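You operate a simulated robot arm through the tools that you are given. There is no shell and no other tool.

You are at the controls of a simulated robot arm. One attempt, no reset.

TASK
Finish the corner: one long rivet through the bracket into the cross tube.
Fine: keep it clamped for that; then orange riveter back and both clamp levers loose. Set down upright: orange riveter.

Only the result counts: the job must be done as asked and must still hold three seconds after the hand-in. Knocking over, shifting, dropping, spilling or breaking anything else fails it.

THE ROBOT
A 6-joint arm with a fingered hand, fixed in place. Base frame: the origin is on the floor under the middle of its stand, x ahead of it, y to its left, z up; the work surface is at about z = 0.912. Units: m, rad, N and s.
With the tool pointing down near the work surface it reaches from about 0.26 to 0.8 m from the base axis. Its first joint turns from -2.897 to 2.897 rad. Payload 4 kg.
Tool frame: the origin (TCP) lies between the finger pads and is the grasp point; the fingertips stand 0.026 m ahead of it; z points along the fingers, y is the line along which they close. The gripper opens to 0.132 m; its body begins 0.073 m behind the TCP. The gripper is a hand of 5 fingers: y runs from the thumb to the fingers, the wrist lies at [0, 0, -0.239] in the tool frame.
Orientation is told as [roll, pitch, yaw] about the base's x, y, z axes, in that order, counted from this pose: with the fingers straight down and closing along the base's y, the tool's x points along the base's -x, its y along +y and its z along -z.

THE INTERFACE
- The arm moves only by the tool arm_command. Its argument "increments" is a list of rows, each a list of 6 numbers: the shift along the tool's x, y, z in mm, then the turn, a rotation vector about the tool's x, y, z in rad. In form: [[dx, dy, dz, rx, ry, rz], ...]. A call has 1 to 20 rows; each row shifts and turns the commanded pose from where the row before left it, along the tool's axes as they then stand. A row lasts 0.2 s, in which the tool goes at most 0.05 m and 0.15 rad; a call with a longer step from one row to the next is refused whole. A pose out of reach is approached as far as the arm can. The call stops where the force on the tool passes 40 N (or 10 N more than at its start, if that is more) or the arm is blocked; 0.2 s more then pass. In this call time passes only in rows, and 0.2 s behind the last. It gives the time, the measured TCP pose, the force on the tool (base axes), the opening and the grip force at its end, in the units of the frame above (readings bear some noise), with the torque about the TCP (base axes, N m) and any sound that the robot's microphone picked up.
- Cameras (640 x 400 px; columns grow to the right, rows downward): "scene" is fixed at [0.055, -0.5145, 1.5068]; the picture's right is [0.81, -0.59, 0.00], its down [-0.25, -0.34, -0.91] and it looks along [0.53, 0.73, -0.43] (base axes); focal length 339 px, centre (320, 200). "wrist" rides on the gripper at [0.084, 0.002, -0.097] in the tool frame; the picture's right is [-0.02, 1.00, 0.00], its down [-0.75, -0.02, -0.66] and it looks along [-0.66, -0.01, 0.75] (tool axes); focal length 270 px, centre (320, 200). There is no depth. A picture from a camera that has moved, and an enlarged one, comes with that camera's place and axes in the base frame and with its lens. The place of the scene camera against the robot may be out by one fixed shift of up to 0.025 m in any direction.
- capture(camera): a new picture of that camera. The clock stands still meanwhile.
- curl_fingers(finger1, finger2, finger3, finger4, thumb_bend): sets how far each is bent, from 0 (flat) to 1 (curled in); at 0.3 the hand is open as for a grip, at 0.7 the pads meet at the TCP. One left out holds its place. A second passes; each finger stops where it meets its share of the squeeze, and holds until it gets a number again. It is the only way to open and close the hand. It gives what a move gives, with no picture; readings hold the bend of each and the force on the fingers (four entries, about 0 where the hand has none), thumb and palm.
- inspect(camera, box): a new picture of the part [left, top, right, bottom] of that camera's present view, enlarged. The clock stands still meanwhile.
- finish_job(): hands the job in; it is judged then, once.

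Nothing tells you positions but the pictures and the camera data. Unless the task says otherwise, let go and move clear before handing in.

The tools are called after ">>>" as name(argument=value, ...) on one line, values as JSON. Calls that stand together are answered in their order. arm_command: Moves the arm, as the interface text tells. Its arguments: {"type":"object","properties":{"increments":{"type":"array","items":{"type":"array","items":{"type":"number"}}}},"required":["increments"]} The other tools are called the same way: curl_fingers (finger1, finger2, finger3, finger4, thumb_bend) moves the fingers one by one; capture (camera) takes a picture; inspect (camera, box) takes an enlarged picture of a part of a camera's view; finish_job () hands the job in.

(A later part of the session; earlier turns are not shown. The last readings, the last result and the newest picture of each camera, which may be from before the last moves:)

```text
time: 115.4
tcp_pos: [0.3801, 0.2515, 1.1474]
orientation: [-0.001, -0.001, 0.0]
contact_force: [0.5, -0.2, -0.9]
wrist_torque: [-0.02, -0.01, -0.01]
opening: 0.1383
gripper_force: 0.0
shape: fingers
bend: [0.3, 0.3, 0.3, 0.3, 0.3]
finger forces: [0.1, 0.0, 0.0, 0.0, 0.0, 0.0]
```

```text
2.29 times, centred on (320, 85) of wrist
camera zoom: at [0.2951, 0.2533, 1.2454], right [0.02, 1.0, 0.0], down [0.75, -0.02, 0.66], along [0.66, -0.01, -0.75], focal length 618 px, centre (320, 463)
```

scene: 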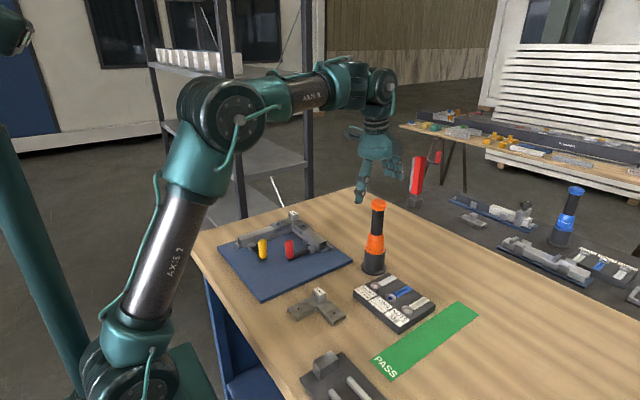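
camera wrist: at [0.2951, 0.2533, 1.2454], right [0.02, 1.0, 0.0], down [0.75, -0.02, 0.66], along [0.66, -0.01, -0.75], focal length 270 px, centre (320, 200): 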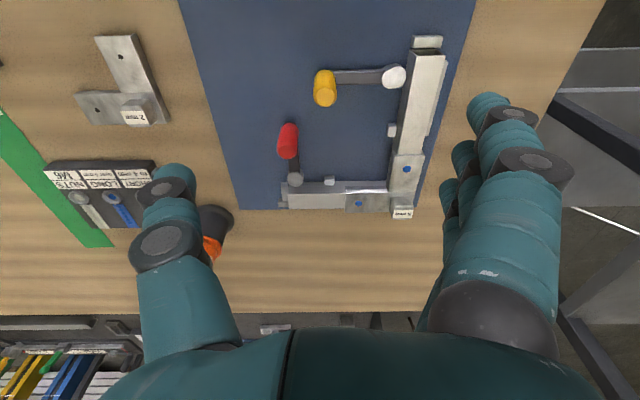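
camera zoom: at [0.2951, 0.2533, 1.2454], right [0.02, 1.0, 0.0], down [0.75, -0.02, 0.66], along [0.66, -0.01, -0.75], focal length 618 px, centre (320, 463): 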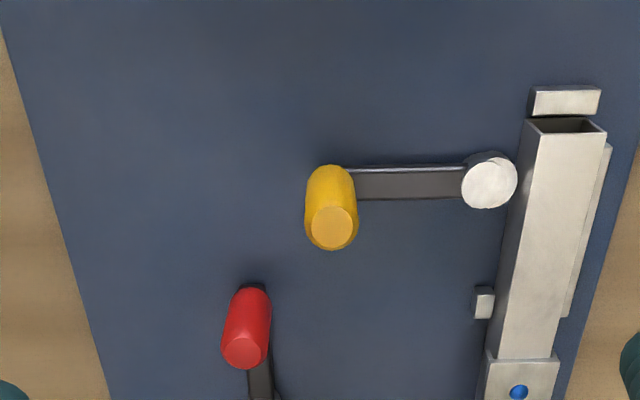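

Yellow's knob is at about (0.394, 0.258) and its pivot at (0.390, 0.332). I'll yaw to +45°, partly close the hand, and come down around the knob so that the thumb can swing it outward (toward -x).

>>> arm_command(increments=[[0, 0, 0, 0, 0, -0.131], [0, 0, 0, 0, 0, -0.131], [0, 0, 0, 0, 0, -0.131], [0, 0, 0, 0, 0, -0.131], [0, 0, 0, 0, 0, -0.131], [0, 0, 0, 0, 0, -0.13], [-14.4, -5.2, 0, 0, 0, 0]])

>>> curl_fingers(finger1=0.5, finger2=0.5, finger3=0.5, finger4=0.5, thumb_bend=0.5)

>>> capture(camera="wrist")

>>> capture(camera="scene")

```text
time: 117.0
tcp_pos: [0.3928, 0.2576, 1.1497]
orientation: [-0.001, -0.003, 0.786]
contact_force: [-0.9, -0.3, 0.8]
wrist_torque: [0.01, 0.01, 0.01]
opening: 0.1383
gripper_force: 0.1
shape: fingers
bend: [0.3, 0.3, 0.3, 0.3, 0.3]
finger forces: [0.1, 0.0, 0.1, 0.0, 0.1, 0.1]
```

```text
time: 118.0
tcp_pos: [0.3932, 0.2573, 1.1495]
orientation: [-0.003, -0.003, 0.785]
contact_force: [-0.7, -0.8, -0.5]
wrist_torque: [0.02, 0.0, -0.01]
opening: 0.0761
gripper_force: 0.1
shape: fingers
bend: [0.5, 0.5, 0.5, 0.5, 0.5]
finger forces: [0.0, 0.0, 0.0, 0.0, 0.1, 0.0]
```

```text
taken
camera wrist: at [0.3309, 0.1985, 1.247], right [-0.69, 0.72, 0.0], down [0.54, 0.52, 0.66], along [0.48, 0.46, -0.75], focal length 270 px, centre (320, 200)
```

wrist: 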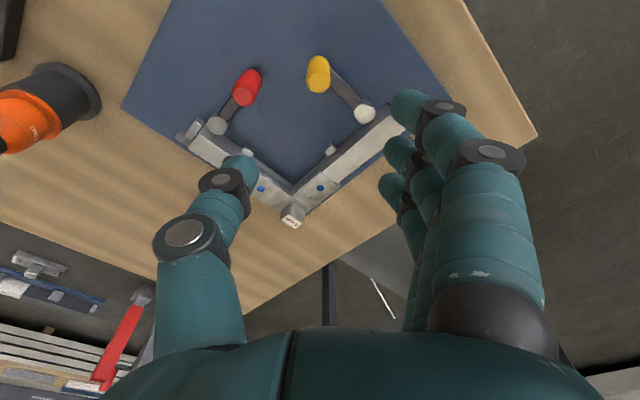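

```text
taken
```

scene: 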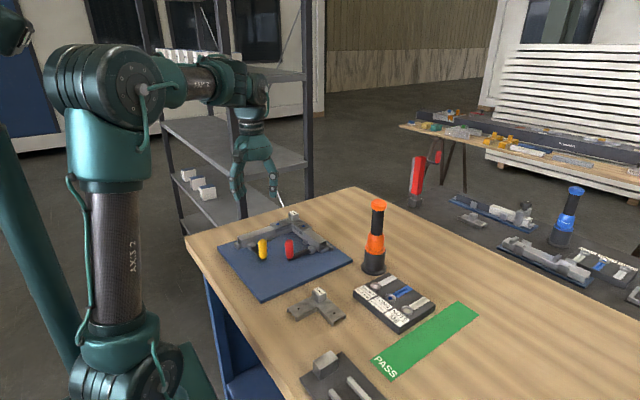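

The hand is above the yellow knob. I'll descend to about 60 mm above the working height and check centring.

>>> arm_command(increments=[[0, 0, 24, 0, 0, 0], [0, 0, 24, 0, 0, 0], [0, 0, 24, 0, 0, 0], [0, 0, 24, 0, 0, 0]])

>>> capture(camera="wrist")

>>> inspect(camera="scene", box=[210, 170, 340, 290])

```text
time: 119.0
tcp_pos: [0.3946, 0.2579, 1.0522]
orientation: [-0.002, -0.003, 0.785]
contact_force: [-0.8, 0.9, 0.6]
wrist_torque: [-0.01, 0.04, 0.01]
opening: 0.0757
gripper_force: 0.2
shape: fingers
bend: [0.5, 0.5, 0.5, 0.5, 0.5]
finger forces: [0.1, 0.0, 0.1, 0.1, 0.0, 0.0]
```

```text
taken
camera wrist: at [0.3325, 0.1989, 1.1487], right [-0.69, 0.72, 0.0], down [0.54, 0.52, 0.66], along [0.48, 0.46, -0.75], focal length 270 px, centre (320, 200)
```

wrist: 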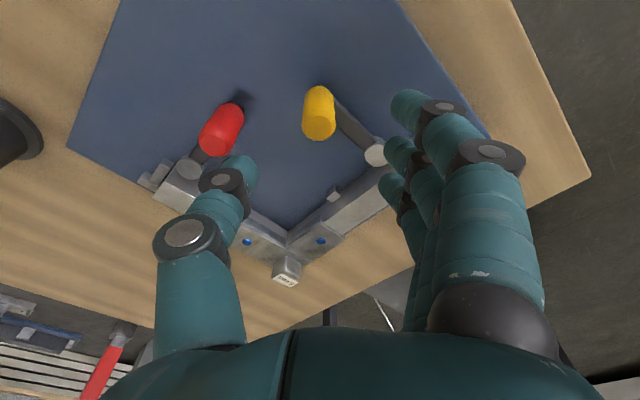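

```text
3.33 times, centred on (275, 230) of scene
camera zoom: at [0.055, -0.5145, 1.5068], right [0.81, -0.59, 0.0], down [-0.25, -0.34, -0.91], along [0.53, 0.73, -0.43], focal length 1130 px, centre (470, 100)
```

zoom: 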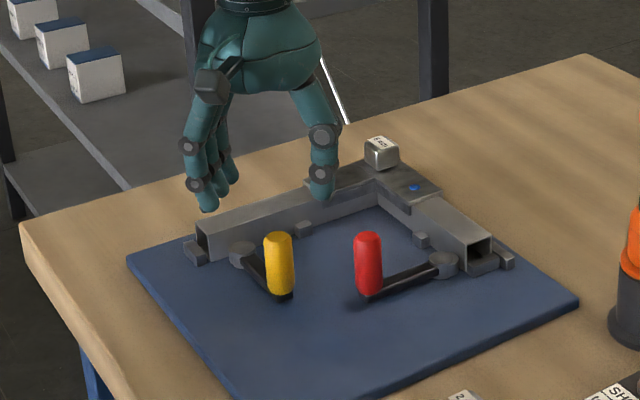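

Yellow is centred in the hand, but the thumb would come down too close to the red knob. So I'll swing the red lever first, using the fingers between the two knobs; let me zoom to locate red precisely.

>>> inspect(camera="wrist", box=[140, 70, 400, 230])

```text
2.46 times, centred on (270, 150) of wrist
camera zoom: at [0.3325, 0.1989, 1.1487], right [-0.69, 0.72, 0.0], down [0.54, 0.52, 0.66], along [0.48, 0.46, -0.75], focal length 665 px, centre (443, 323)
```

zoom: 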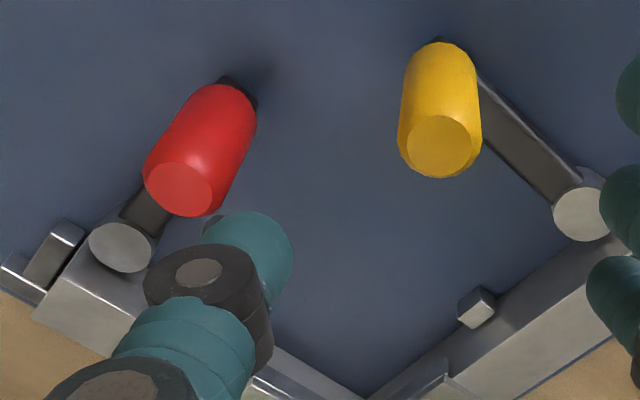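

Red's knob is at about (0.454, 0.2135). I'll shift so the fingers will come down in the gap between the knobs, with the thumb on the far side, and check from above first.

>>> arm_command(increments=[[-3.5, -30.8, 0, 0, 0, 0], [-3.5, -30.8, 0, 0, 0, 0], [-3.5, -30.7, 0, 0, 0, 0], [0, 0, 15, 0, 0, 0]])

>>> capture(camera="wrist")

>>> inspect(camera="scene", box=[210, 170, 340, 290])

```text
time: 120.0
tcp_pos: [0.4679, 0.199, 1.0378]
orientation: [-0.003, -0.001, 0.785]
contact_force: [0.5, 0.0, 0.3]
wrist_torque: [0.0, 0.01, 0.01]
opening: 0.0761
gripper_force: 0.0
shape: fingers
bend: [0.5, 0.5, 0.5, 0.5, 0.5]
finger forces: [0.1, 0.0, 0.0, 0.1, 0.1, 0.0]
```

```text
taken
camera wrist: at [0.4047, 0.1403, 1.1351], right [-0.69, 0.72, 0.0], down [0.54, 0.52, 0.66], along [0.48, 0.46, -0.75], focal length 270 px, centre (320, 200)
```

wrist: 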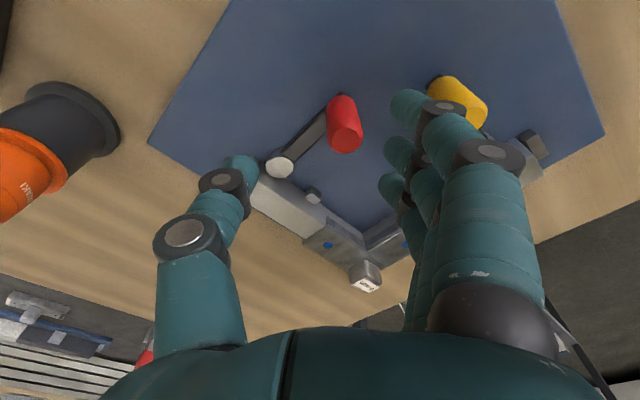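

```text
3.33 times, centred on (275, 230) of scene
camera zoom: at [0.055, -0.5145, 1.5068], right [0.81, -0.59, 0.0], down [-0.25, -0.34, -0.91], along [0.53, 0.73, -0.43], focal length 1130 px, centre (470, 100)
```

zoom: 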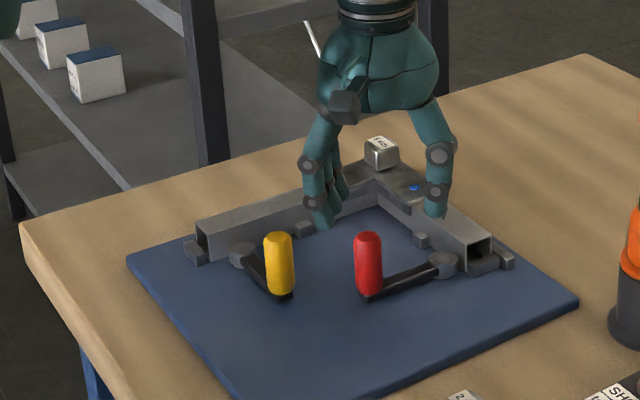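

The fingers and thumb straddle the red knob with clear gaps to both knobs. I'll descend to knob height.

>>> arm_command(increments=[[0, 0, 15, 0, 0, 0], [0, 0, 15, 0, 0, 0], [0, 0, 14, 0, 0, 0], [0, 0, 12, 0, 0, 0]])

>>> capture(camera="wrist")

>>> inspect(camera="scene", box=[210, 170, 340, 290])

```text
time: 121.0
tcp_pos: [0.4659, 0.2004, 0.9824]
orientation: [-0.001, 0.0, 0.785]
contact_force: [-0.2, 1.4, 0.3]
wrist_torque: [0.01, -0.02, 0.02]
opening: 0.0758
gripper_force: 0.1
shape: fingers
bend: [0.5, 0.5, 0.5, 0.5, 0.5]
finger forces: [0.0, 0.0, 0.1, 0.0, 0.0, 0.1]
```

```text
taken
camera wrist: at [0.4043, 0.1413, 1.0789], right [-0.69, 0.72, 0.0], down [0.54, 0.52, 0.66], along [0.48, 0.46, -0.75], focal length 270 px, centre (320, 200)
```

wrist: 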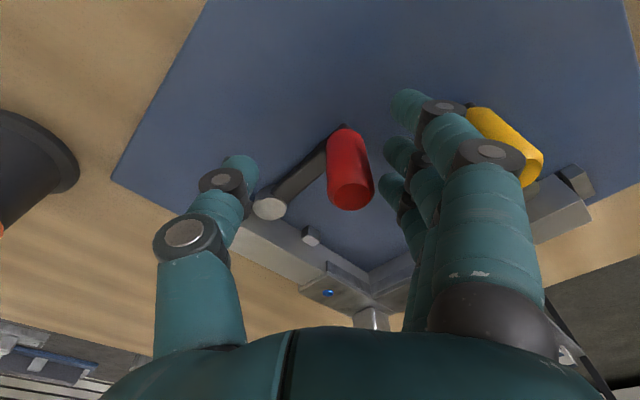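

```text
3.33 times, centred on (275, 230) of scene
camera zoom: at [0.055, -0.5145, 1.5068], right [0.81, -0.59, 0.0], down [-0.25, -0.34, -0.91], along [0.53, 0.73, -0.43], focal length 1130 px, centre (470, 100)
```

zoom: 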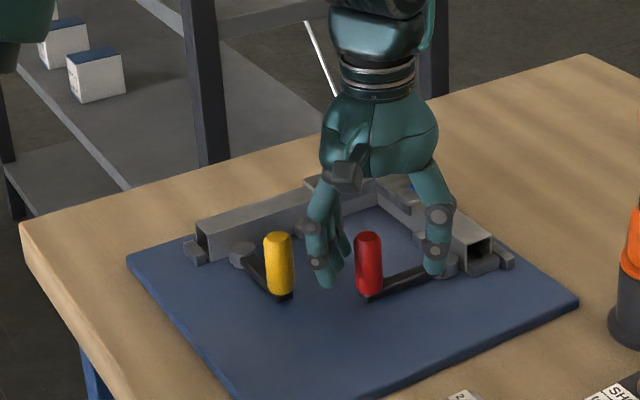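

Fingers are between the knobs at the right height. I'll move the fingers up to the red knob and start pushing it outward (toward -y) in small steps, watching the force.

>>> arm_command(increments=[[0, -4, 0, 0, 0, 0], [0, -4, 0, 0, 0, 0]])

>>> arm_command(increments=[[2, -4, 0, 0, 0, 0], [2, -3, 0, 0, 0, 0]])

>>> arm_command(increments=[[2, -3, 0, 0, 0, 0], [2, -3, 0, 0, 0, 0]])

>>> inspect(camera="scene", box=[210, 170, 340, 290])

```text
time: 121.6
tcp_pos: [0.4723, 0.1937, 0.9818]
orientation: [-0.001, -0.001, 0.786]
contact_force: [-0.2, 1.0, -0.1]
wrist_torque: [0.01, 0.02, 0.01]
opening: 0.0759
gripper_force: 0.3
shape: fingers
bend: [0.5, 0.5, 0.5, 0.5, 0.5]
finger forces: [0.0, 0.1, 0.3, 0.1, 0.1, 0.1]
```

```text
time: 122.2
tcp_pos: [0.4743, 0.1868, 0.9828]
orientation: [-0.002, -0.003, 0.785]
contact_force: [-0.1, 1.2, -0.7]
wrist_torque: [0.04, 0.01, -0.01]
opening: 0.0757
gripper_force: 1.6
shape: fingers
bend: [0.5, 0.5, 0.48, 0.5, 0.5]
finger forces: [0.0, 0.3, 2.1, 0.1, 0.1, 0.0]
```

```text
time: 122.8
tcp_pos: [0.4758, 0.1795, 0.9823]
orientation: [-0.002, 0.0, 0.786]
contact_force: [-3.0, 0.6, -0.1]
wrist_torque: [0.01, 0.04, 0.06]
opening: 0.0759
gripper_force: 1.8
shape: fingers
bend: [0.5, 0.5, 0.47, 0.5, 0.5]
finger forces: [0.1, 1.4, 1.9, 0.0, 0.0, 0.0]
```

```text
3.33 times, centred on (275, 230) of scene
camera zoom: at [0.055, -0.5145, 1.5068], right [0.81, -0.59, 0.0], down [-0.25, -0.34, -0.91], along [0.53, 0.73, -0.43], focal length 1130 px, centre (470, 100)
```

zoom: 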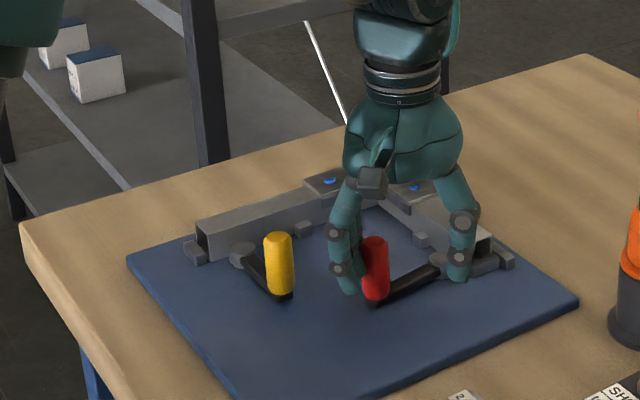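

The red lever turns easily with about 3 N. I'll keep following its arc.

>>> arm_command(increments=[[3, -4, 0, 0, 0, 0], [2.5, -4, 0, 0, 0, 0], [2, -4, 0, 0, 0, 0], [2, -4, 0, 0, 0, 0], [1.4, -3.7, 0, 0, 0, 0]])

>>> inspect(camera="scene", box=[210, 170, 340, 290])

>>> capture(camera="wrist")

```text
time: 124.0
tcp_pos: [0.4822, 0.1567, 0.9834]
orientation: [-0.001, -0.002, 0.785]
contact_force: [-4.5, -0.9, 0.3]
wrist_torque: [0.02, 0.14, 0.14]
opening: 0.0758
gripper_force: 2.9
shape: fingers
bend: [0.5, 0.5, 0.47, 0.5, 0.5]
finger forces: [0.1, 2.8, 2.4, 0.0, 0.0, 0.0]
```

```text
3.33 times, centred on (275, 230) of scene
camera zoom: at [0.055, -0.5145, 1.5068], right [0.81, -0.59, 0.0], down [-0.25, -0.34, -0.91], along [0.53, 0.73, -0.43], focal length 1130 px, centre (470, 100)
```

zoom: 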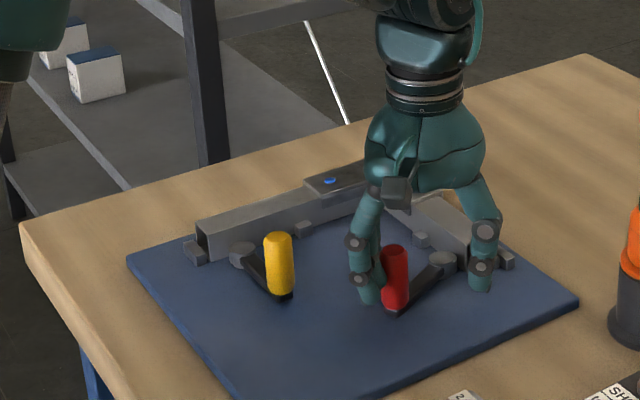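

```text
taken
camera wrist: at [0.4198, 0.0986, 1.0802], right [-0.69, 0.72, 0.0], down [0.54, 0.52, 0.66], along [0.48, 0.46, -0.75], focal length 270 px, centre (320, 200)
```

wrist: 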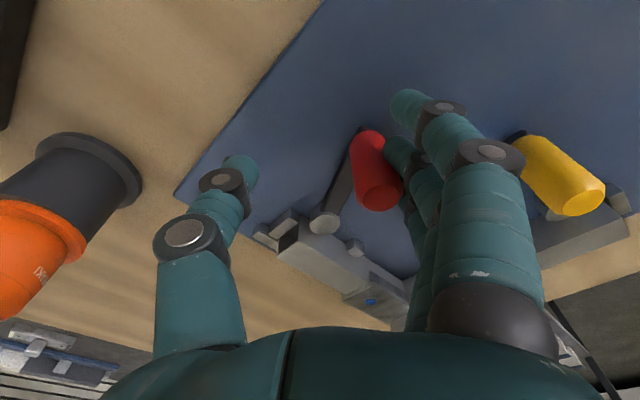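

The red lever has swung about 25–30°. Continuing along the arc.

>>> arm_command(increments=[[0.8, -4.7, 0, 0, 0, 0], [0.6, -4.7, 0, 0, 0, 0], [0.5, -4.7, 0, 0, 0, 0], [0.4, -4.7, 0, 0, 0, 0], [-0.3, -4.7, 0, 0, 0, 0], [-0.5, -4.7, 0, 0, 0, 0]])

>>> inspect(camera="scene", box=[210, 170, 340, 290])

>>> capture(camera="wrist")

```text
time: 125.4
tcp_pos: [0.4999, 0.1349, 0.9826]
orientation: [0.0, 0.003, 0.783]
contact_force: [-31.0, -22.6, 1.0]
wrist_torque: [-0.55, 0.8, 1.66]
opening: 0.0759
gripper_force: 18.9
shape: fingers
bend: [0.5, 0.49, 0.45, 0.5, 0.5]
finger forces: [0.0, 34.4, 3.6, 0.1, 0.1, 0.1]
```

```text
3.33 times, centred on (275, 230) of scene
camera zoom: at [0.055, -0.5145, 1.5068], right [0.81, -0.59, 0.0], down [-0.25, -0.34, -0.91], along [0.53, 0.73, -0.43], focal length 1130 px, centre (470, 100)
```

zoom: 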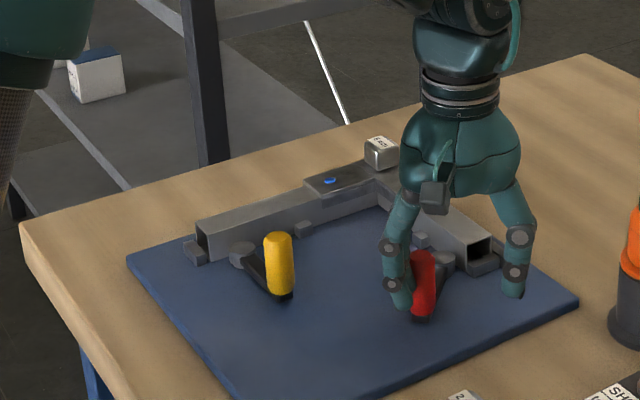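

```text
taken
camera wrist: at [0.4377, 0.0766, 1.0803], right [-0.69, 0.72, 0.0], down [0.55, 0.52, 0.66], along [0.47, 0.45, -0.76], focal length 270 px, centre (320, 200)
```

wrist: 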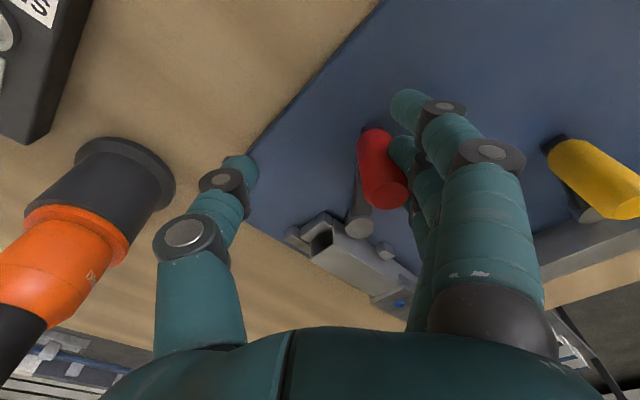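

The force jumped to 38 N, mostly sideways: the knob is wedged between two fingers and my path pushed it radially. I'll move the hand 3–4 mm along the relieving direction and re-read.

>>> arm_command(increments=[[2, 0.5, 0, 0, 0, 0]])

>>> arm_command(increments=[[2, 0.5, 0, 0, 0, 0]])

>>> inspect(camera="scene", box=[210, 170, 340, 290])

```text
time: 125.8
tcp_pos: [0.4992, 0.1353, 0.9841]
orientation: [0.001, 0.0, 0.785]
contact_force: [-23.0, -17.7, -3.8]
wrist_torque: [-0.54, 0.45, 1.19]
opening: 0.0757
gripper_force: 14.7
shape: fingers
bend: [0.5, 0.49, 0.45, 0.5, 0.5]
finger forces: [0.0, 26.2, 3.1, 0.0, 0.0, 0.0]
```

```text
time: 126.2
tcp_pos: [0.4982, 0.135, 0.9851]
orientation: [0.0, -0.004, 0.786]
contact_force: [-11.5, -8.5, -6.6]
wrist_torque: [-0.34, 0.14, 0.57]
opening: 0.0759
gripper_force: 8.4
shape: fingers
bend: [0.5, 0.49, 0.46, 0.5, 0.5]
finger forces: [0.0, 13.8, 3.1, 0.0, 0.0, 0.1]
```

```text
3.33 times, centred on (275, 230) of scene
camera zoom: at [0.055, -0.5145, 1.5068], right [0.81, -0.59, 0.0], down [-0.25, -0.34, -0.91], along [0.53, 0.73, -0.43], focal length 1130 px, centre (470, 100)
```

zoom: 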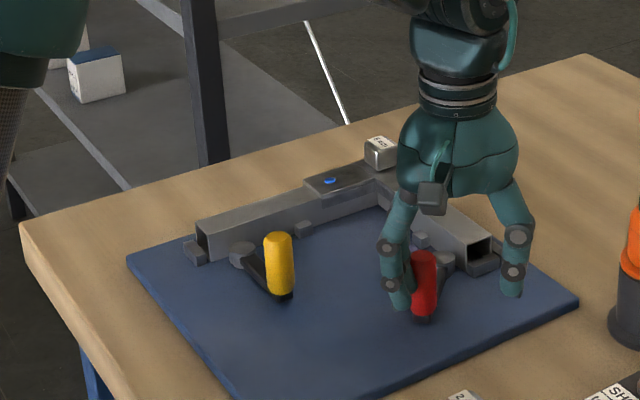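

Relieving works. I'll take out the remaining side load, then continue pushing mostly straight along the tangent.

>>> arm_command(increments=[[2, 0.5, 0, 0, 0, 0]])

>>> arm_command(increments=[[0.5, -3, 0, 0, 0, 0]])

>>> arm_command(increments=[[0.3, -3, 0, 0, 0, 0]])

>>> inspect(camera="scene", box=[210, 170, 340, 290])

```text
time: 126.6
tcp_pos: [0.497, 0.1345, 0.9845]
orientation: [-0.004, -0.006, 0.785]
contact_force: [0.9, 1.7, -0.8]
wrist_torque: [0.02, 0.02, -0.02]
opening: 0.0759
gripper_force: 0.5
shape: fingers
bend: [0.5, 0.5, 0.49, 0.5, 0.5]
finger forces: [0.0, 0.0, 1.1, 0.0, 0.1, 0.0]
```

```text
time: 127.0
tcp_pos: [0.4985, 0.1324, 0.9837]
orientation: [0.0, -0.003, 0.784]
contact_force: [0.5, 1.0, 0.0]
wrist_torque: [0.06, -0.01, -0.03]
opening: 0.0757
gripper_force: 1.0
shape: fingers
bend: [0.5, 0.5, 0.49, 0.5, 0.5]
finger forces: [0.0, 0.0, 1.1, 0.0, 0.1, 0.0]
```

```text
time: 127.4
tcp_pos: [0.4998, 0.1288, 0.9836]
orientation: [-0.001, -0.002, 0.785]
contact_force: [0.5, 1.2, -0.1]
wrist_torque: [0.04, -0.06, -0.02]
opening: 0.0758
gripper_force: 0.7
shape: fingers
bend: [0.5, 0.5, 0.49, 0.5, 0.5]
finger forces: [0.0, 0.0, 1.1, 0.0, 0.1, 0.1]
```

```text
3.33 times, centred on (275, 230) of scene
camera zoom: at [0.055, -0.5145, 1.5068], right [0.81, -0.59, 0.0], down [-0.25, -0.34, -0.91], along [0.53, 0.73, -0.43], focal length 1130 px, centre (470, 100)
```

zoom: 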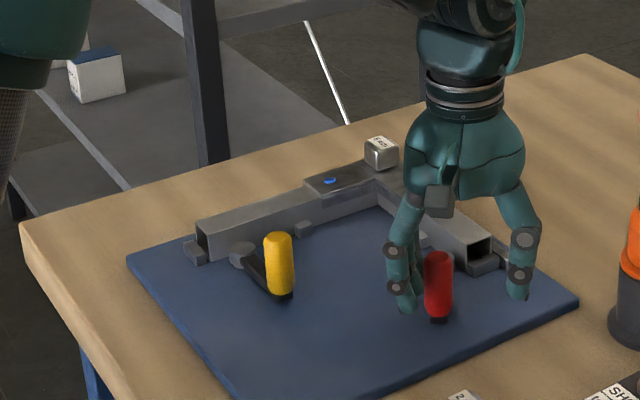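

It turns freely again (~1 N), now about 60° from clamped. A bit further to be sure it is loose.

>>> arm_command(increments=[[-0.3, -3.4, 0, 0, 0, 0], [-0.5, -3.4, 0, 0, 0, 0], [-0.7, -3.4, 0, 0, 0, 0]])

>>> arm_command(increments=[[-0.9, -3.4, 0, 0, 0, 0], [-1, -3.4, 0, 0, 0, 0]])

>>> inspect(camera="scene", box=[210, 170, 340, 290])

>>> capture(camera="wrist")

```text
time: 128.2
tcp_pos: [0.507, 0.1222, 0.9826]
orientation: [-0.002, -0.002, 0.785]
contact_force: [0.4, 0.7, 0.4]
wrist_torque: [0.05, 0.0, -0.04]
opening: 0.0757
gripper_force: 0.9
shape: fingers
bend: [0.5, 0.5, 0.49, 0.5, 0.5]
finger forces: [0.0, 0.0, 0.9, 0.0, 0.1, 0.0]
```

```text
time: 128.8
tcp_pos: [0.5127, 0.12, 0.9826]
orientation: [-0.001, -0.001, 0.786]
contact_force: [-0.2, -0.4, 1.0]
wrist_torque: [0.01, -0.02, 0.01]
opening: 0.0757
gripper_force: 0.2
shape: fingers
bend: [0.5, 0.5, 0.49, 0.5, 0.5]
finger forces: [0.0, 0.0, 0.8, 0.1, 0.0, 0.1]
```

```text
3.33 times, centred on (275, 230) of scene
camera zoom: at [0.055, -0.5145, 1.5068], right [0.81, -0.59, 0.0], down [-0.25, -0.34, -0.91], along [0.53, 0.73, -0.43], focal length 1130 px, centre (470, 100)
```

zoom: 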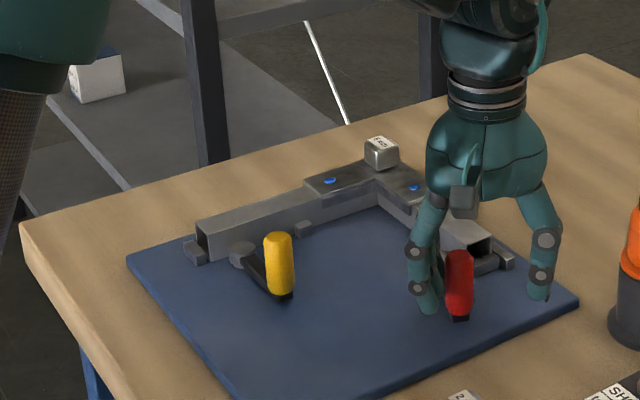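

```text
taken
camera wrist: at [0.451, 0.0605, 1.08], right [-0.69, 0.72, 0.0], down [0.54, 0.52, 0.66], along [0.48, 0.46, -0.75], focal length 270 px, centre (320, 200)
```

wrist: 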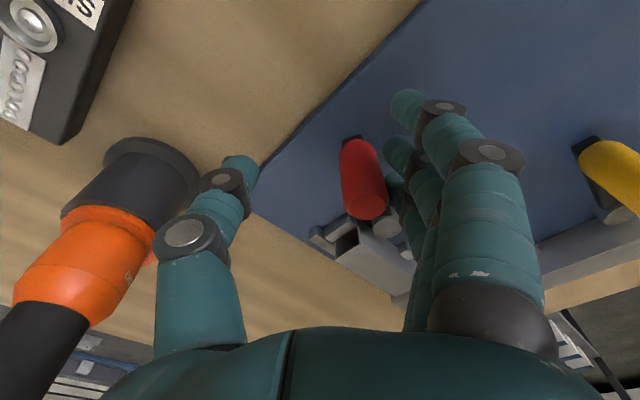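

The red lever is about 65° open and moving freely. I'll push it a little further toward 80°, keeping an eye on the thumb's distance to the riveter.

>>> arm_command(increments=[[-1.6, -3.6, 0, 0, 0, 0], [-1.9, -3.5, 0, 0, 0, 0], [-2.1, -3.4, 0, 0, 0, 0]])

>>> inspect(camera="scene", box=[230, 170, 400, 290])

>>> capture(camera="wrist")

```text
time: 129.6
tcp_pos: [0.5245, 0.1155, 0.9819]
orientation: [-0.001, 0.0, 0.786]
contact_force: [-0.7, 0.2, -0.1]
wrist_torque: [-0.04, 0.01, -0.02]
opening: 0.0759
gripper_force: 0.1
shape: fingers
bend: [0.5, 0.5, 0.5, 0.5, 0.5]
finger forces: [0.0, 0.0, 0.0, 0.0, 0.0, 0.0]
```

```text
3.33 times, centred on (315, 230) of scene
camera zoom: at [0.055, -0.5145, 1.5068], right [0.81, -0.59, 0.0], down [-0.25, -0.34, -0.91], along [0.53, 0.73, -0.43], focal length 1130 px, centre (337, 100)
```

zoom: 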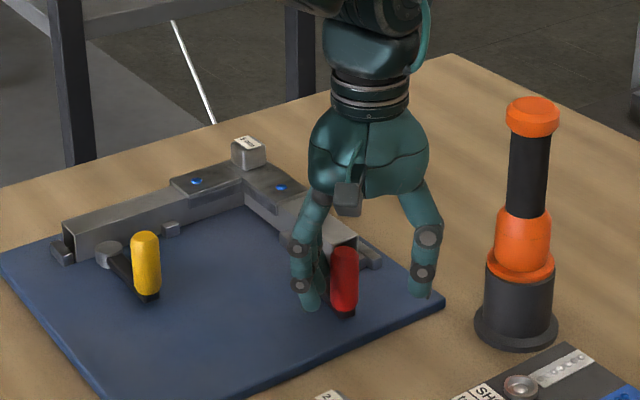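

```text
taken
camera wrist: at [0.4632, 0.0568, 1.0798], right [-0.69, 0.72, 0.0], down [0.54, 0.52, 0.66], along [0.48, 0.46, -0.75], focal length 270 px, centre (320, 200)
```

wrist: 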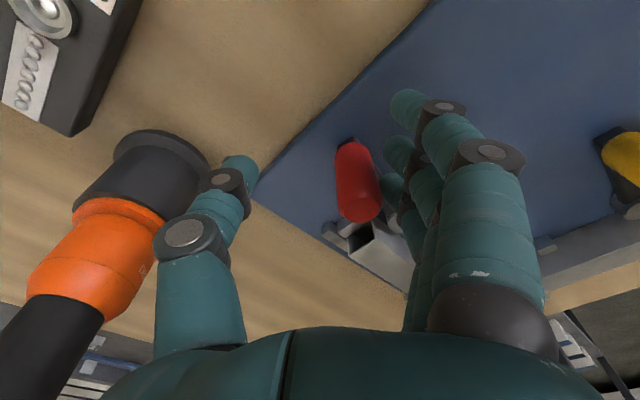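

The lever is ~78° open and loose. I'll nudge it two more small steps, still clear of the riveter, then back the fingers off.

>>> arm_command(increments=[[-2.8, -3.6, 0, 0, 0, 0], [-2.8, -3.6, 0, 0, 0, 0]])

>>> inspect(camera="scene", box=[230, 170, 400, 290])

```text
time: 130.2
tcp_pos: [0.5347, 0.1151, 0.9821]
orientation: [-0.003, -0.002, 0.785]
contact_force: [-2.2, 1.4, 1.0]
wrist_torque: [0.05, 0.05, 0.04]
opening: 0.0759
gripper_force: 0.8
shape: fingers
bend: [0.5, 0.5, 0.47, 0.5, 0.5]
finger forces: [0.0, 0.0, 2.1, 0.0, 0.0, 0.0]
```

```text
3.33 times, centred on (315, 230) of scene
camera zoom: at [0.055, -0.5145, 1.5068], right [0.81, -0.59, 0.0], down [-0.25, -0.34, -0.91], along [0.53, 0.73, -0.43], focal length 1130 px, centre (337, 100)
```

zoom: 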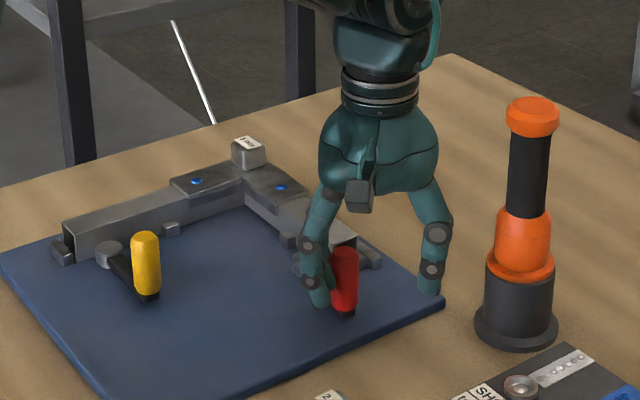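

The knob hasn't moved in this last step and the finger force is rising slightly, so it may be at its end stop. One more tiny step to confirm.

>>> arm_command(increments=[[-2, -2.5, 0, 0, 0, 0]])

>>> inspect(camera="scene", box=[270, 210, 360, 280])

```text
time: 130.6
tcp_pos: [0.5368, 0.1135, 0.9823]
orientation: [-0.003, -0.001, 0.787]
contact_force: [-3.8, 1.0, -0.4]
wrist_torque: [0.06, 0.1, 0.09]
opening: 0.0755
gripper_force: 1.8
shape: fingers
bend: [0.5, 0.5, 0.47, 0.5, 0.5]
finger forces: [0.0, 1.2, 2.6, 0.0, 0.0, 0.0]
```

```text
5.71 times, centred on (315, 245) of scene
camera zoom: at [0.055, -0.5145, 1.5068], right [0.81, -0.59, 0.0], down [-0.25, -0.34, -0.91], along [0.53, 0.73, -0.43], focal length 1938 px, centre (349, -57)
```

zoom: 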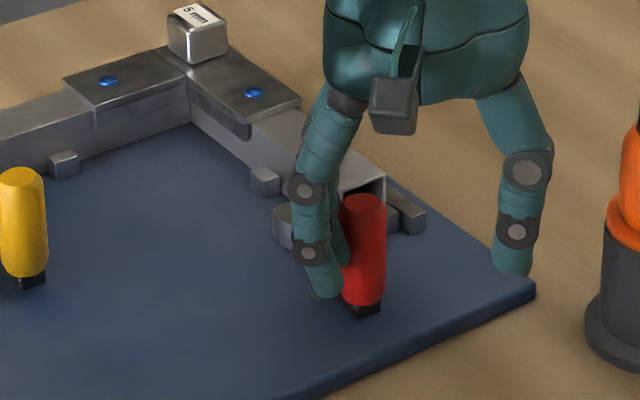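

The red lever is at its open stop (force rises without motion). I'll back the fingers off and lift clear, then look at the whole fixture.

>>> arm_command(increments=[[0, 5, 0, 0, 0, 0], [0, 5, 0, 0, 0, 0], [0, 0, -15, 0, 0, 0], [0, 0, -20, 0, 0, 0], [0, 0, -20, 0, 0, 0], [0, 0, -20, 0, 0, 0]])

>>> inspect(camera="scene", box=[215, 190, 400, 305])

>>> capture(camera="wrist")

```text
time: 132.0
tcp_pos: [0.5301, 0.1202, 1.0587]
orientation: [-0.003, -0.002, 0.785]
contact_force: [0.5, 0.3, 0.2]
wrist_torque: [0.02, 0.03, -0.01]
opening: 0.0759
gripper_force: 0.0
shape: fingers
bend: [0.5, 0.5, 0.5, 0.5, 0.5]
finger forces: [0.1, 0.0, 0.0, 0.0, 0.1, 0.0]
```

```text
3.46 times, centred on (308, 248) of scene
camera zoom: at [0.055, -0.5145, 1.5068], right [0.81, -0.59, 0.0], down [-0.25, -0.34, -0.91], along [0.53, 0.73, -0.43], focal length 1173 px, centre (363, 36)
```

zoom: 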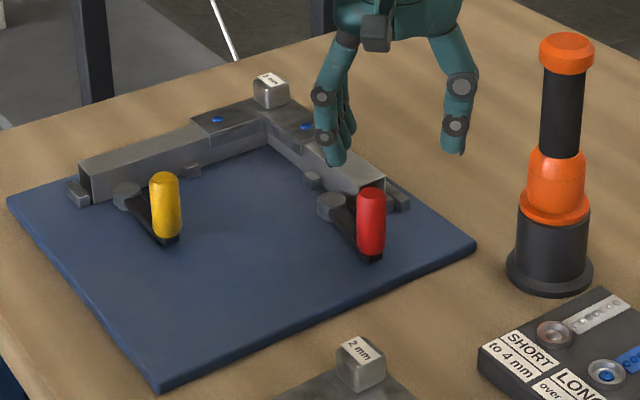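

```text
taken
camera wrist: at [0.4673, 0.0617, 1.1553], right [-0.69, 0.72, 0.0], down [0.54, 0.52, 0.66], along [0.48, 0.46, -0.75], focal length 270 px, centre (320, 200)
```

wrist: 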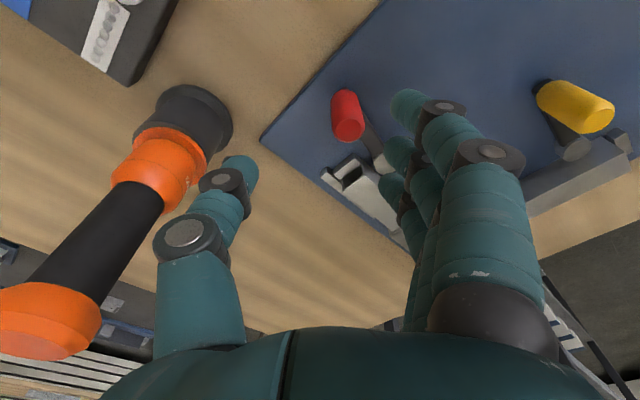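

Red is now turned a full 90°, parallel to its tube. For yellow I'll do the mirror: come down around its knob with a narrower opening and swing it outward (toward -x).

>>> curl_fingers(finger1=0.56, finger2=0.56, finger3=0.56, finger4=0.56, thumb_bend=0.56)

>>> arm_command(increments=[[1.44, 38.8, -2, 0, 0, 0], [1.44, 38.8, -2, 0, 0, 0], [1.44, 38.8, -2, 0, 0, 0], [1.44, 38.8, -2, 0, 0, 0], [1.44, 38.8, -2, 0, 0, 0]])

>>> capture(camera="wrist")

>>> inspect(camera="wrist", box=[200, 60, 440, 220])

```text
time: 133.0
tcp_pos: [0.5299, 0.1201, 1.0574]
orientation: [-0.002, -0.002, 0.786]
contact_force: [1.2, 0.3, 0.1]
wrist_torque: [0.03, -0.01, -0.02]
opening: 0.0576
gripper_force: 0.0
shape: fingers
bend: [0.56, 0.56, 0.56, 0.56, 0.56]
finger forces: [0.0, 0.0, 0.0, 0.1, 0.0, 0.0]
```

```text
time: 134.2
tcp_pos: [0.3857, 0.2533, 1.0682]
orientation: [-0.002, -0.001, 0.783]
contact_force: [0.5, 0.6, 0.2]
wrist_torque: [0.0, 0.02, 0.0]
opening: 0.0574
gripper_force: 0.1
shape: fingers
bend: [0.56, 0.56, 0.56, 0.56, 0.56]
finger forces: [0.0, 0.0, 0.0, 0.1, 0.0, 0.0]
```

```text
taken
camera wrist: at [0.324, 0.1946, 1.1644], right [-0.69, 0.72, 0.0], down [0.54, 0.52, 0.66], along [0.48, 0.46, -0.75], focal length 270 px, centre (320, 200)
```

wrist: 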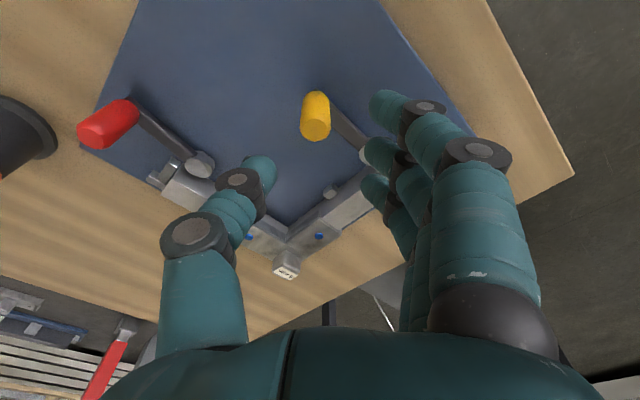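

```text
2.50 times, centred on (320, 140) of wrist
camera zoom: at [0.324, 0.1946, 1.1644], right [-0.69, 0.72, 0.0], down [0.54, 0.52, 0.66], along [0.48, 0.46, -0.75], focal length 676 px, centre (320, 350)
```

zoom: 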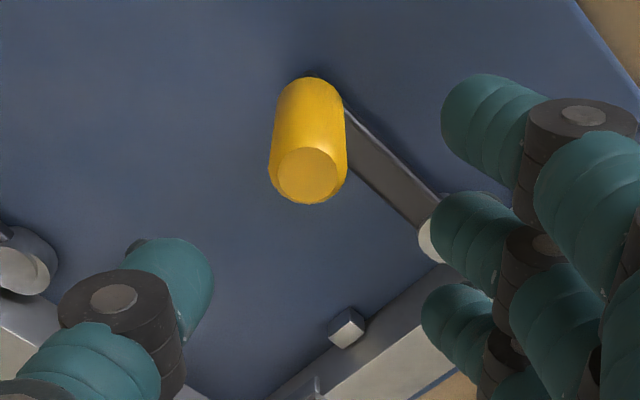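

The yellow knob is nicely between thumb and fingers. I'll descend in two stages, checking clearance to the pivot disc and tube.

>>> arm_command(increments=[[0, 0, 18, 0, 0, 0], [0, 0, 18, 0, 0, 0], [0, 0, 18, 0, 0, 0]])

>>> capture(camera="wrist")

>>> inspect(camera="scene", box=[210, 170, 340, 290])

```text
time: 135.0
tcp_pos: [0.387, 0.2532, 1.0135]
orientation: [-0.003, -0.001, 0.786]
contact_force: [0.6, -0.4, 0.3]
wrist_torque: [-0.02, -0.01, -0.02]
opening: 0.0574
gripper_force: 0.2
shape: fingers
bend: [0.56, 0.56, 0.56, 0.56, 0.56]
finger forces: [0.0, 0.1, 0.0, 0.0, 0.1, 0.1]
```

```text
taken
camera wrist: at [0.3252, 0.1944, 1.111], right [-0.69, 0.72, 0.0], down [0.54, 0.52, 0.66], along [0.48, 0.46, -0.75], focal length 270 px, centre (320, 200)
```

wrist: 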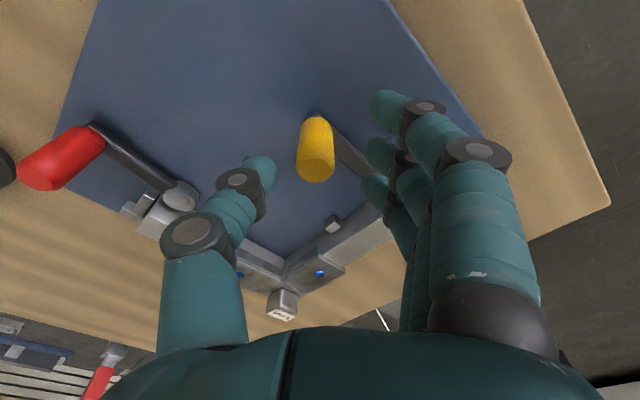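

```text
3.33 times, centred on (275, 230) of scene
camera zoom: at [0.055, -0.5145, 1.5068], right [0.81, -0.59, 0.0], down [-0.25, -0.34, -0.91], along [0.53, 0.73, -0.43], focal length 1130 px, centre (470, 100)
```

zoom: 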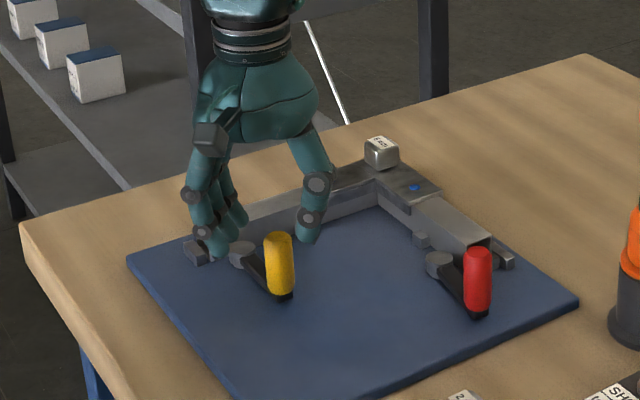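

Clearances look fine. Going down the remaining 28 mm slowly.

>>> arm_command(increments=[[0, 0, 8, 0, 0, 0], [0, 0, 8, 0, 0, 0], [0, 0, 7, 0, 0, 0], [0, 0, 5, 0, 0, 0]])

>>> capture(camera="wrist")

>>> inspect(camera="scene", box=[220, 190, 320, 280])

```text
time: 136.0
tcp_pos: [0.3893, 0.2525, 0.9873]
orientation: [-0.003, -0.001, 0.785]
contact_force: [-0.2, -0.4, 0.1]
wrist_torque: [0.01, -0.01, 0.02]
opening: 0.0573
gripper_force: 0.0
shape: fingers
bend: [0.56, 0.56, 0.56, 0.56, 0.56]
finger forces: [0.1, 0.1, 0.0, 0.0, 0.0, 0.0]
```

```text
taken
camera wrist: at [0.3268, 0.1944, 1.0838], right [-0.69, 0.72, 0.0], down [0.54, 0.52, 0.66], along [0.48, 0.46, -0.75], focal length 270 px, centre (320, 200)
```

wrist: 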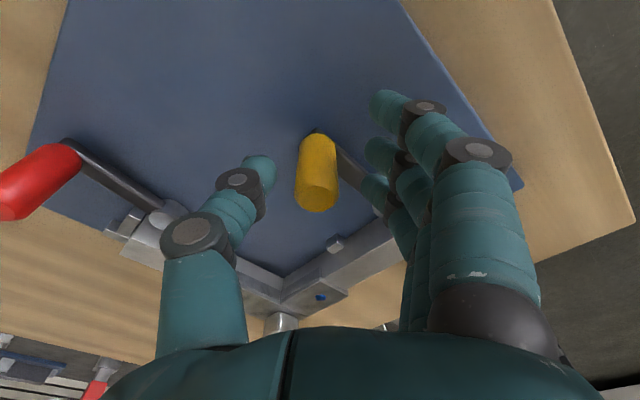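

```text
4.44 times, centred on (270, 235) of scene
camera zoom: at [0.055, -0.5145, 1.5068], right [0.81, -0.59, 0.0], down [-0.25, -0.34, -0.91], along [0.53, 0.73, -0.43], focal length 1507 px, centre (542, 44)
```

zoom: 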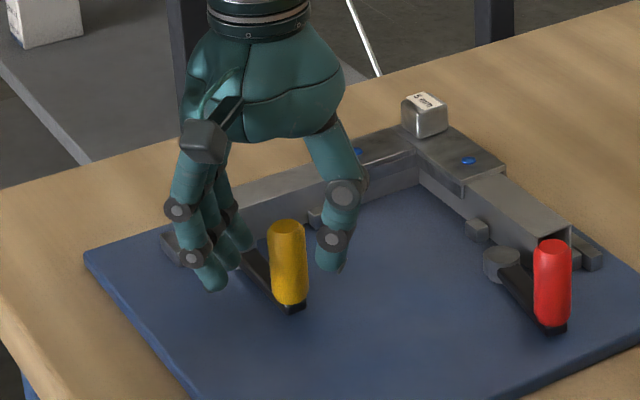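

The knob is between thumb (right) and fingers (left). I'll narrow the cage slightly, then push with the thumb outward along the arc in small steps.

>>> curl_fingers(finger1=0.6, finger2=0.6, finger3=0.6, finger4=0.6, thumb_bend=0.62)

>>> arm_command(increments=[[0, 3, 0, 0, 0, 0], [0, 3, 0, 0, 0, 0]])

>>> arm_command(increments=[[2.5, 3, 0, 0, 0, 0], [2.5, 3, 0, 0, 0, 0]])

>>> inspect(camera="scene", box=[220, 190, 320, 280])

```text
time: 137.0
tcp_pos: [0.3885, 0.2533, 0.9862]
orientation: [-0.001, -0.003, 0.785]
contact_force: [0.6, 0.5, -0.5]
wrist_torque: [0.0, 0.0, 0.0]
opening: 0.0436
gripper_force: 0.1
shape: fingers
bend: [0.6, 0.6, 0.6, 0.6, 0.62]
finger forces: [0.0, 0.0, 0.0, 0.0, 0.0, 0.1]
```

```text
time: 137.6
tcp_pos: [0.3846, 0.2574, 0.9867]
orientation: [-0.002, -0.001, 0.785]
contact_force: [1.8, -3.3, 2.6]
wrist_torque: [-0.11, -0.04, -0.04]
opening: 0.0457
gripper_force: 2.1
shape: fingers
bend: [0.6, 0.6, 0.6, 0.6, 0.61]
finger forces: [0.1, 0.1, 0.0, 0.0, 4.0, 0.0]
```

```text
time: 138.2
tcp_pos: [0.376, 0.2577, 0.9861]
orientation: [-0.002, -0.001, 0.784]
contact_force: [1.3, -6.2, 4.0]
wrist_torque: [-0.19, -0.07, -0.09]
opening: 0.0465
gripper_force: 3.5
shape: fingers
bend: [0.6, 0.6, 0.6, 0.6, 0.61]
finger forces: [0.1, 0.1, 0.1, 0.1, 6.3, 0.0]
```

```text
4.44 times, centred on (270, 235) of scene
camera zoom: at [0.055, -0.5145, 1.5068], right [0.81, -0.59, 0.0], down [-0.25, -0.34, -0.91], along [0.53, 0.73, -0.43], focal length 1507 px, centre (542, 44)
```

zoom: 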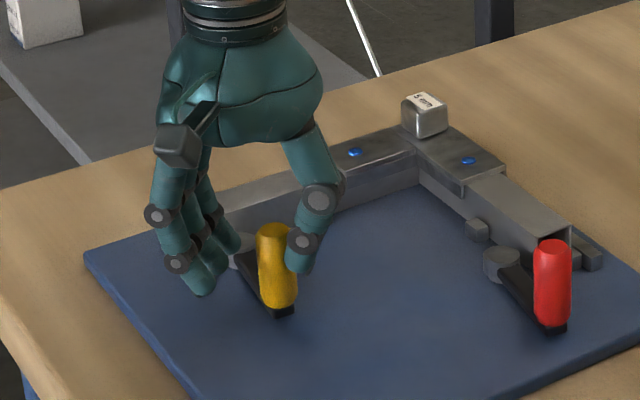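

The yellow lever is turning outward too. I'll continue along its arc.

>>> arm_command(increments=[[2.3, 3.6, 0, 0, 0, 0], [2.1, 3.8, 0, 0, 0, 0], [1.8, 4, 0, 0, 0, 0], [1.6, 4.2, 0, 0, 0, 0]])

>>> inspect(camera="scene", box=[220, 190, 320, 280])

>>> capture(camera="wrist")

```text
time: 139.2
tcp_pos: [0.3589, 0.2635, 0.9863]
orientation: [-0.001, -0.002, 0.785]
contact_force: [-0.4, -6.3, -0.1]
wrist_torque: [-0.15, 0.01, -0.17]
opening: 0.0485
gripper_force: 2.6
shape: fingers
bend: [0.6, 0.6, 0.6, 0.6, 0.6]
finger forces: [0.0, 0.0, 0.0, 0.0, 5.7, 0.0]
```

```text
4.44 times, centred on (270, 235) of scene
camera zoom: at [0.055, -0.5145, 1.5068], right [0.81, -0.59, 0.0], down [-0.25, -0.34, -0.91], along [0.53, 0.73, -0.43], focal length 1507 px, centre (542, 44)
```

zoom: 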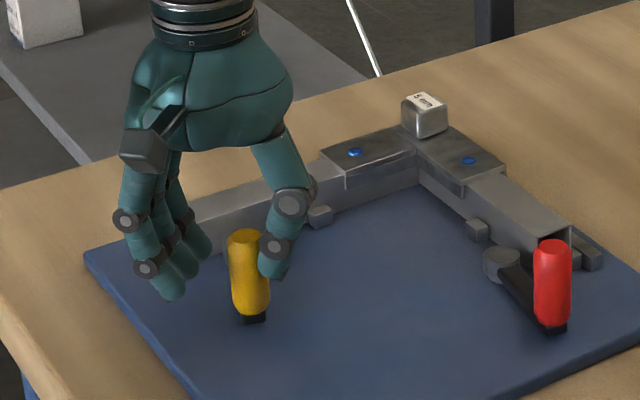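

```text
taken
camera wrist: at [0.2967, 0.2048, 1.083], right [-0.69, 0.72, 0.0], down [0.54, 0.52, 0.66], along [0.48, 0.46, -0.75], focal length 270 px, centre (320, 200)
```

wrist: 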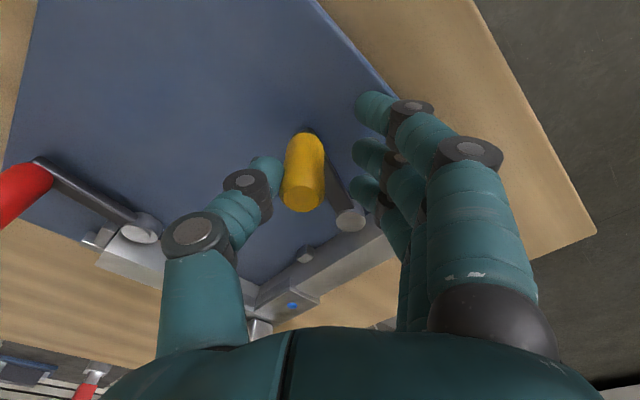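

Progressing well at ~6 N. Continuing along the arc.

>>> arm_command(increments=[[1.3, 4.4, 0, 0, 0, 0], [1, 4.5, 0, 0, 0, 0], [0.7, 4.6, 0, 0, 0, 0], [0.4, 4.7, 0, 0, 0, 0]])

>>> inspect(camera="scene", box=[220, 190, 320, 280])

>>> capture(camera="wrist")

```text
time: 140.2
tcp_pos: [0.3435, 0.2736, 0.9851]
orientation: [-0.001, -0.001, 0.786]
contact_force: [-0.7, -1.1, 0.5]
wrist_torque: [-0.03, -0.01, -0.02]
opening: 0.0446
gripper_force: 0.7
shape: fingers
bend: [0.6, 0.6, 0.6, 0.6, 0.61]
finger forces: [0.0, 0.1, 0.0, 0.0, 1.0, 0.0]
```

```text
4.44 times, centred on (270, 235) of scene
camera zoom: at [0.055, -0.5145, 1.5068], right [0.81, -0.59, 0.0], down [-0.25, -0.34, -0.91], along [0.53, 0.73, -0.43], focal length 1507 px, centre (542, 44)
```

zoom: 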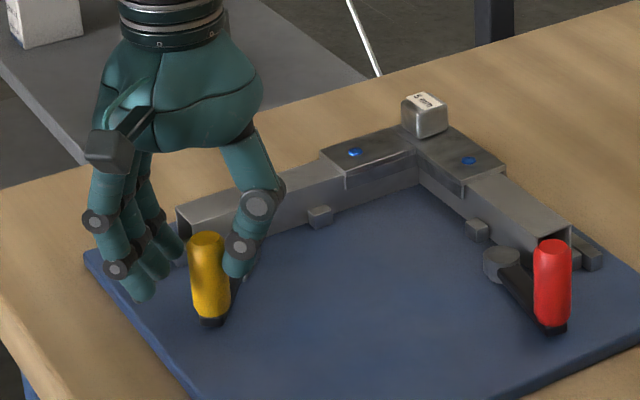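

```text
taken
camera wrist: at [0.2819, 0.2154, 1.0825], right [-0.69, 0.72, 0.0], down [0.54, 0.52, 0.66], along [0.48, 0.46, -0.75], focal length 270 px, centre (320, 200)
```

wrist: 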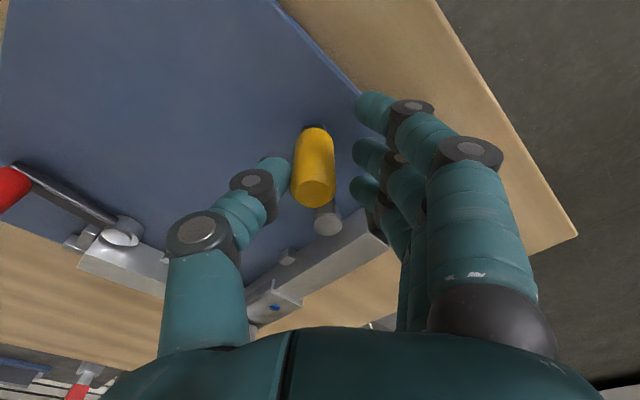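

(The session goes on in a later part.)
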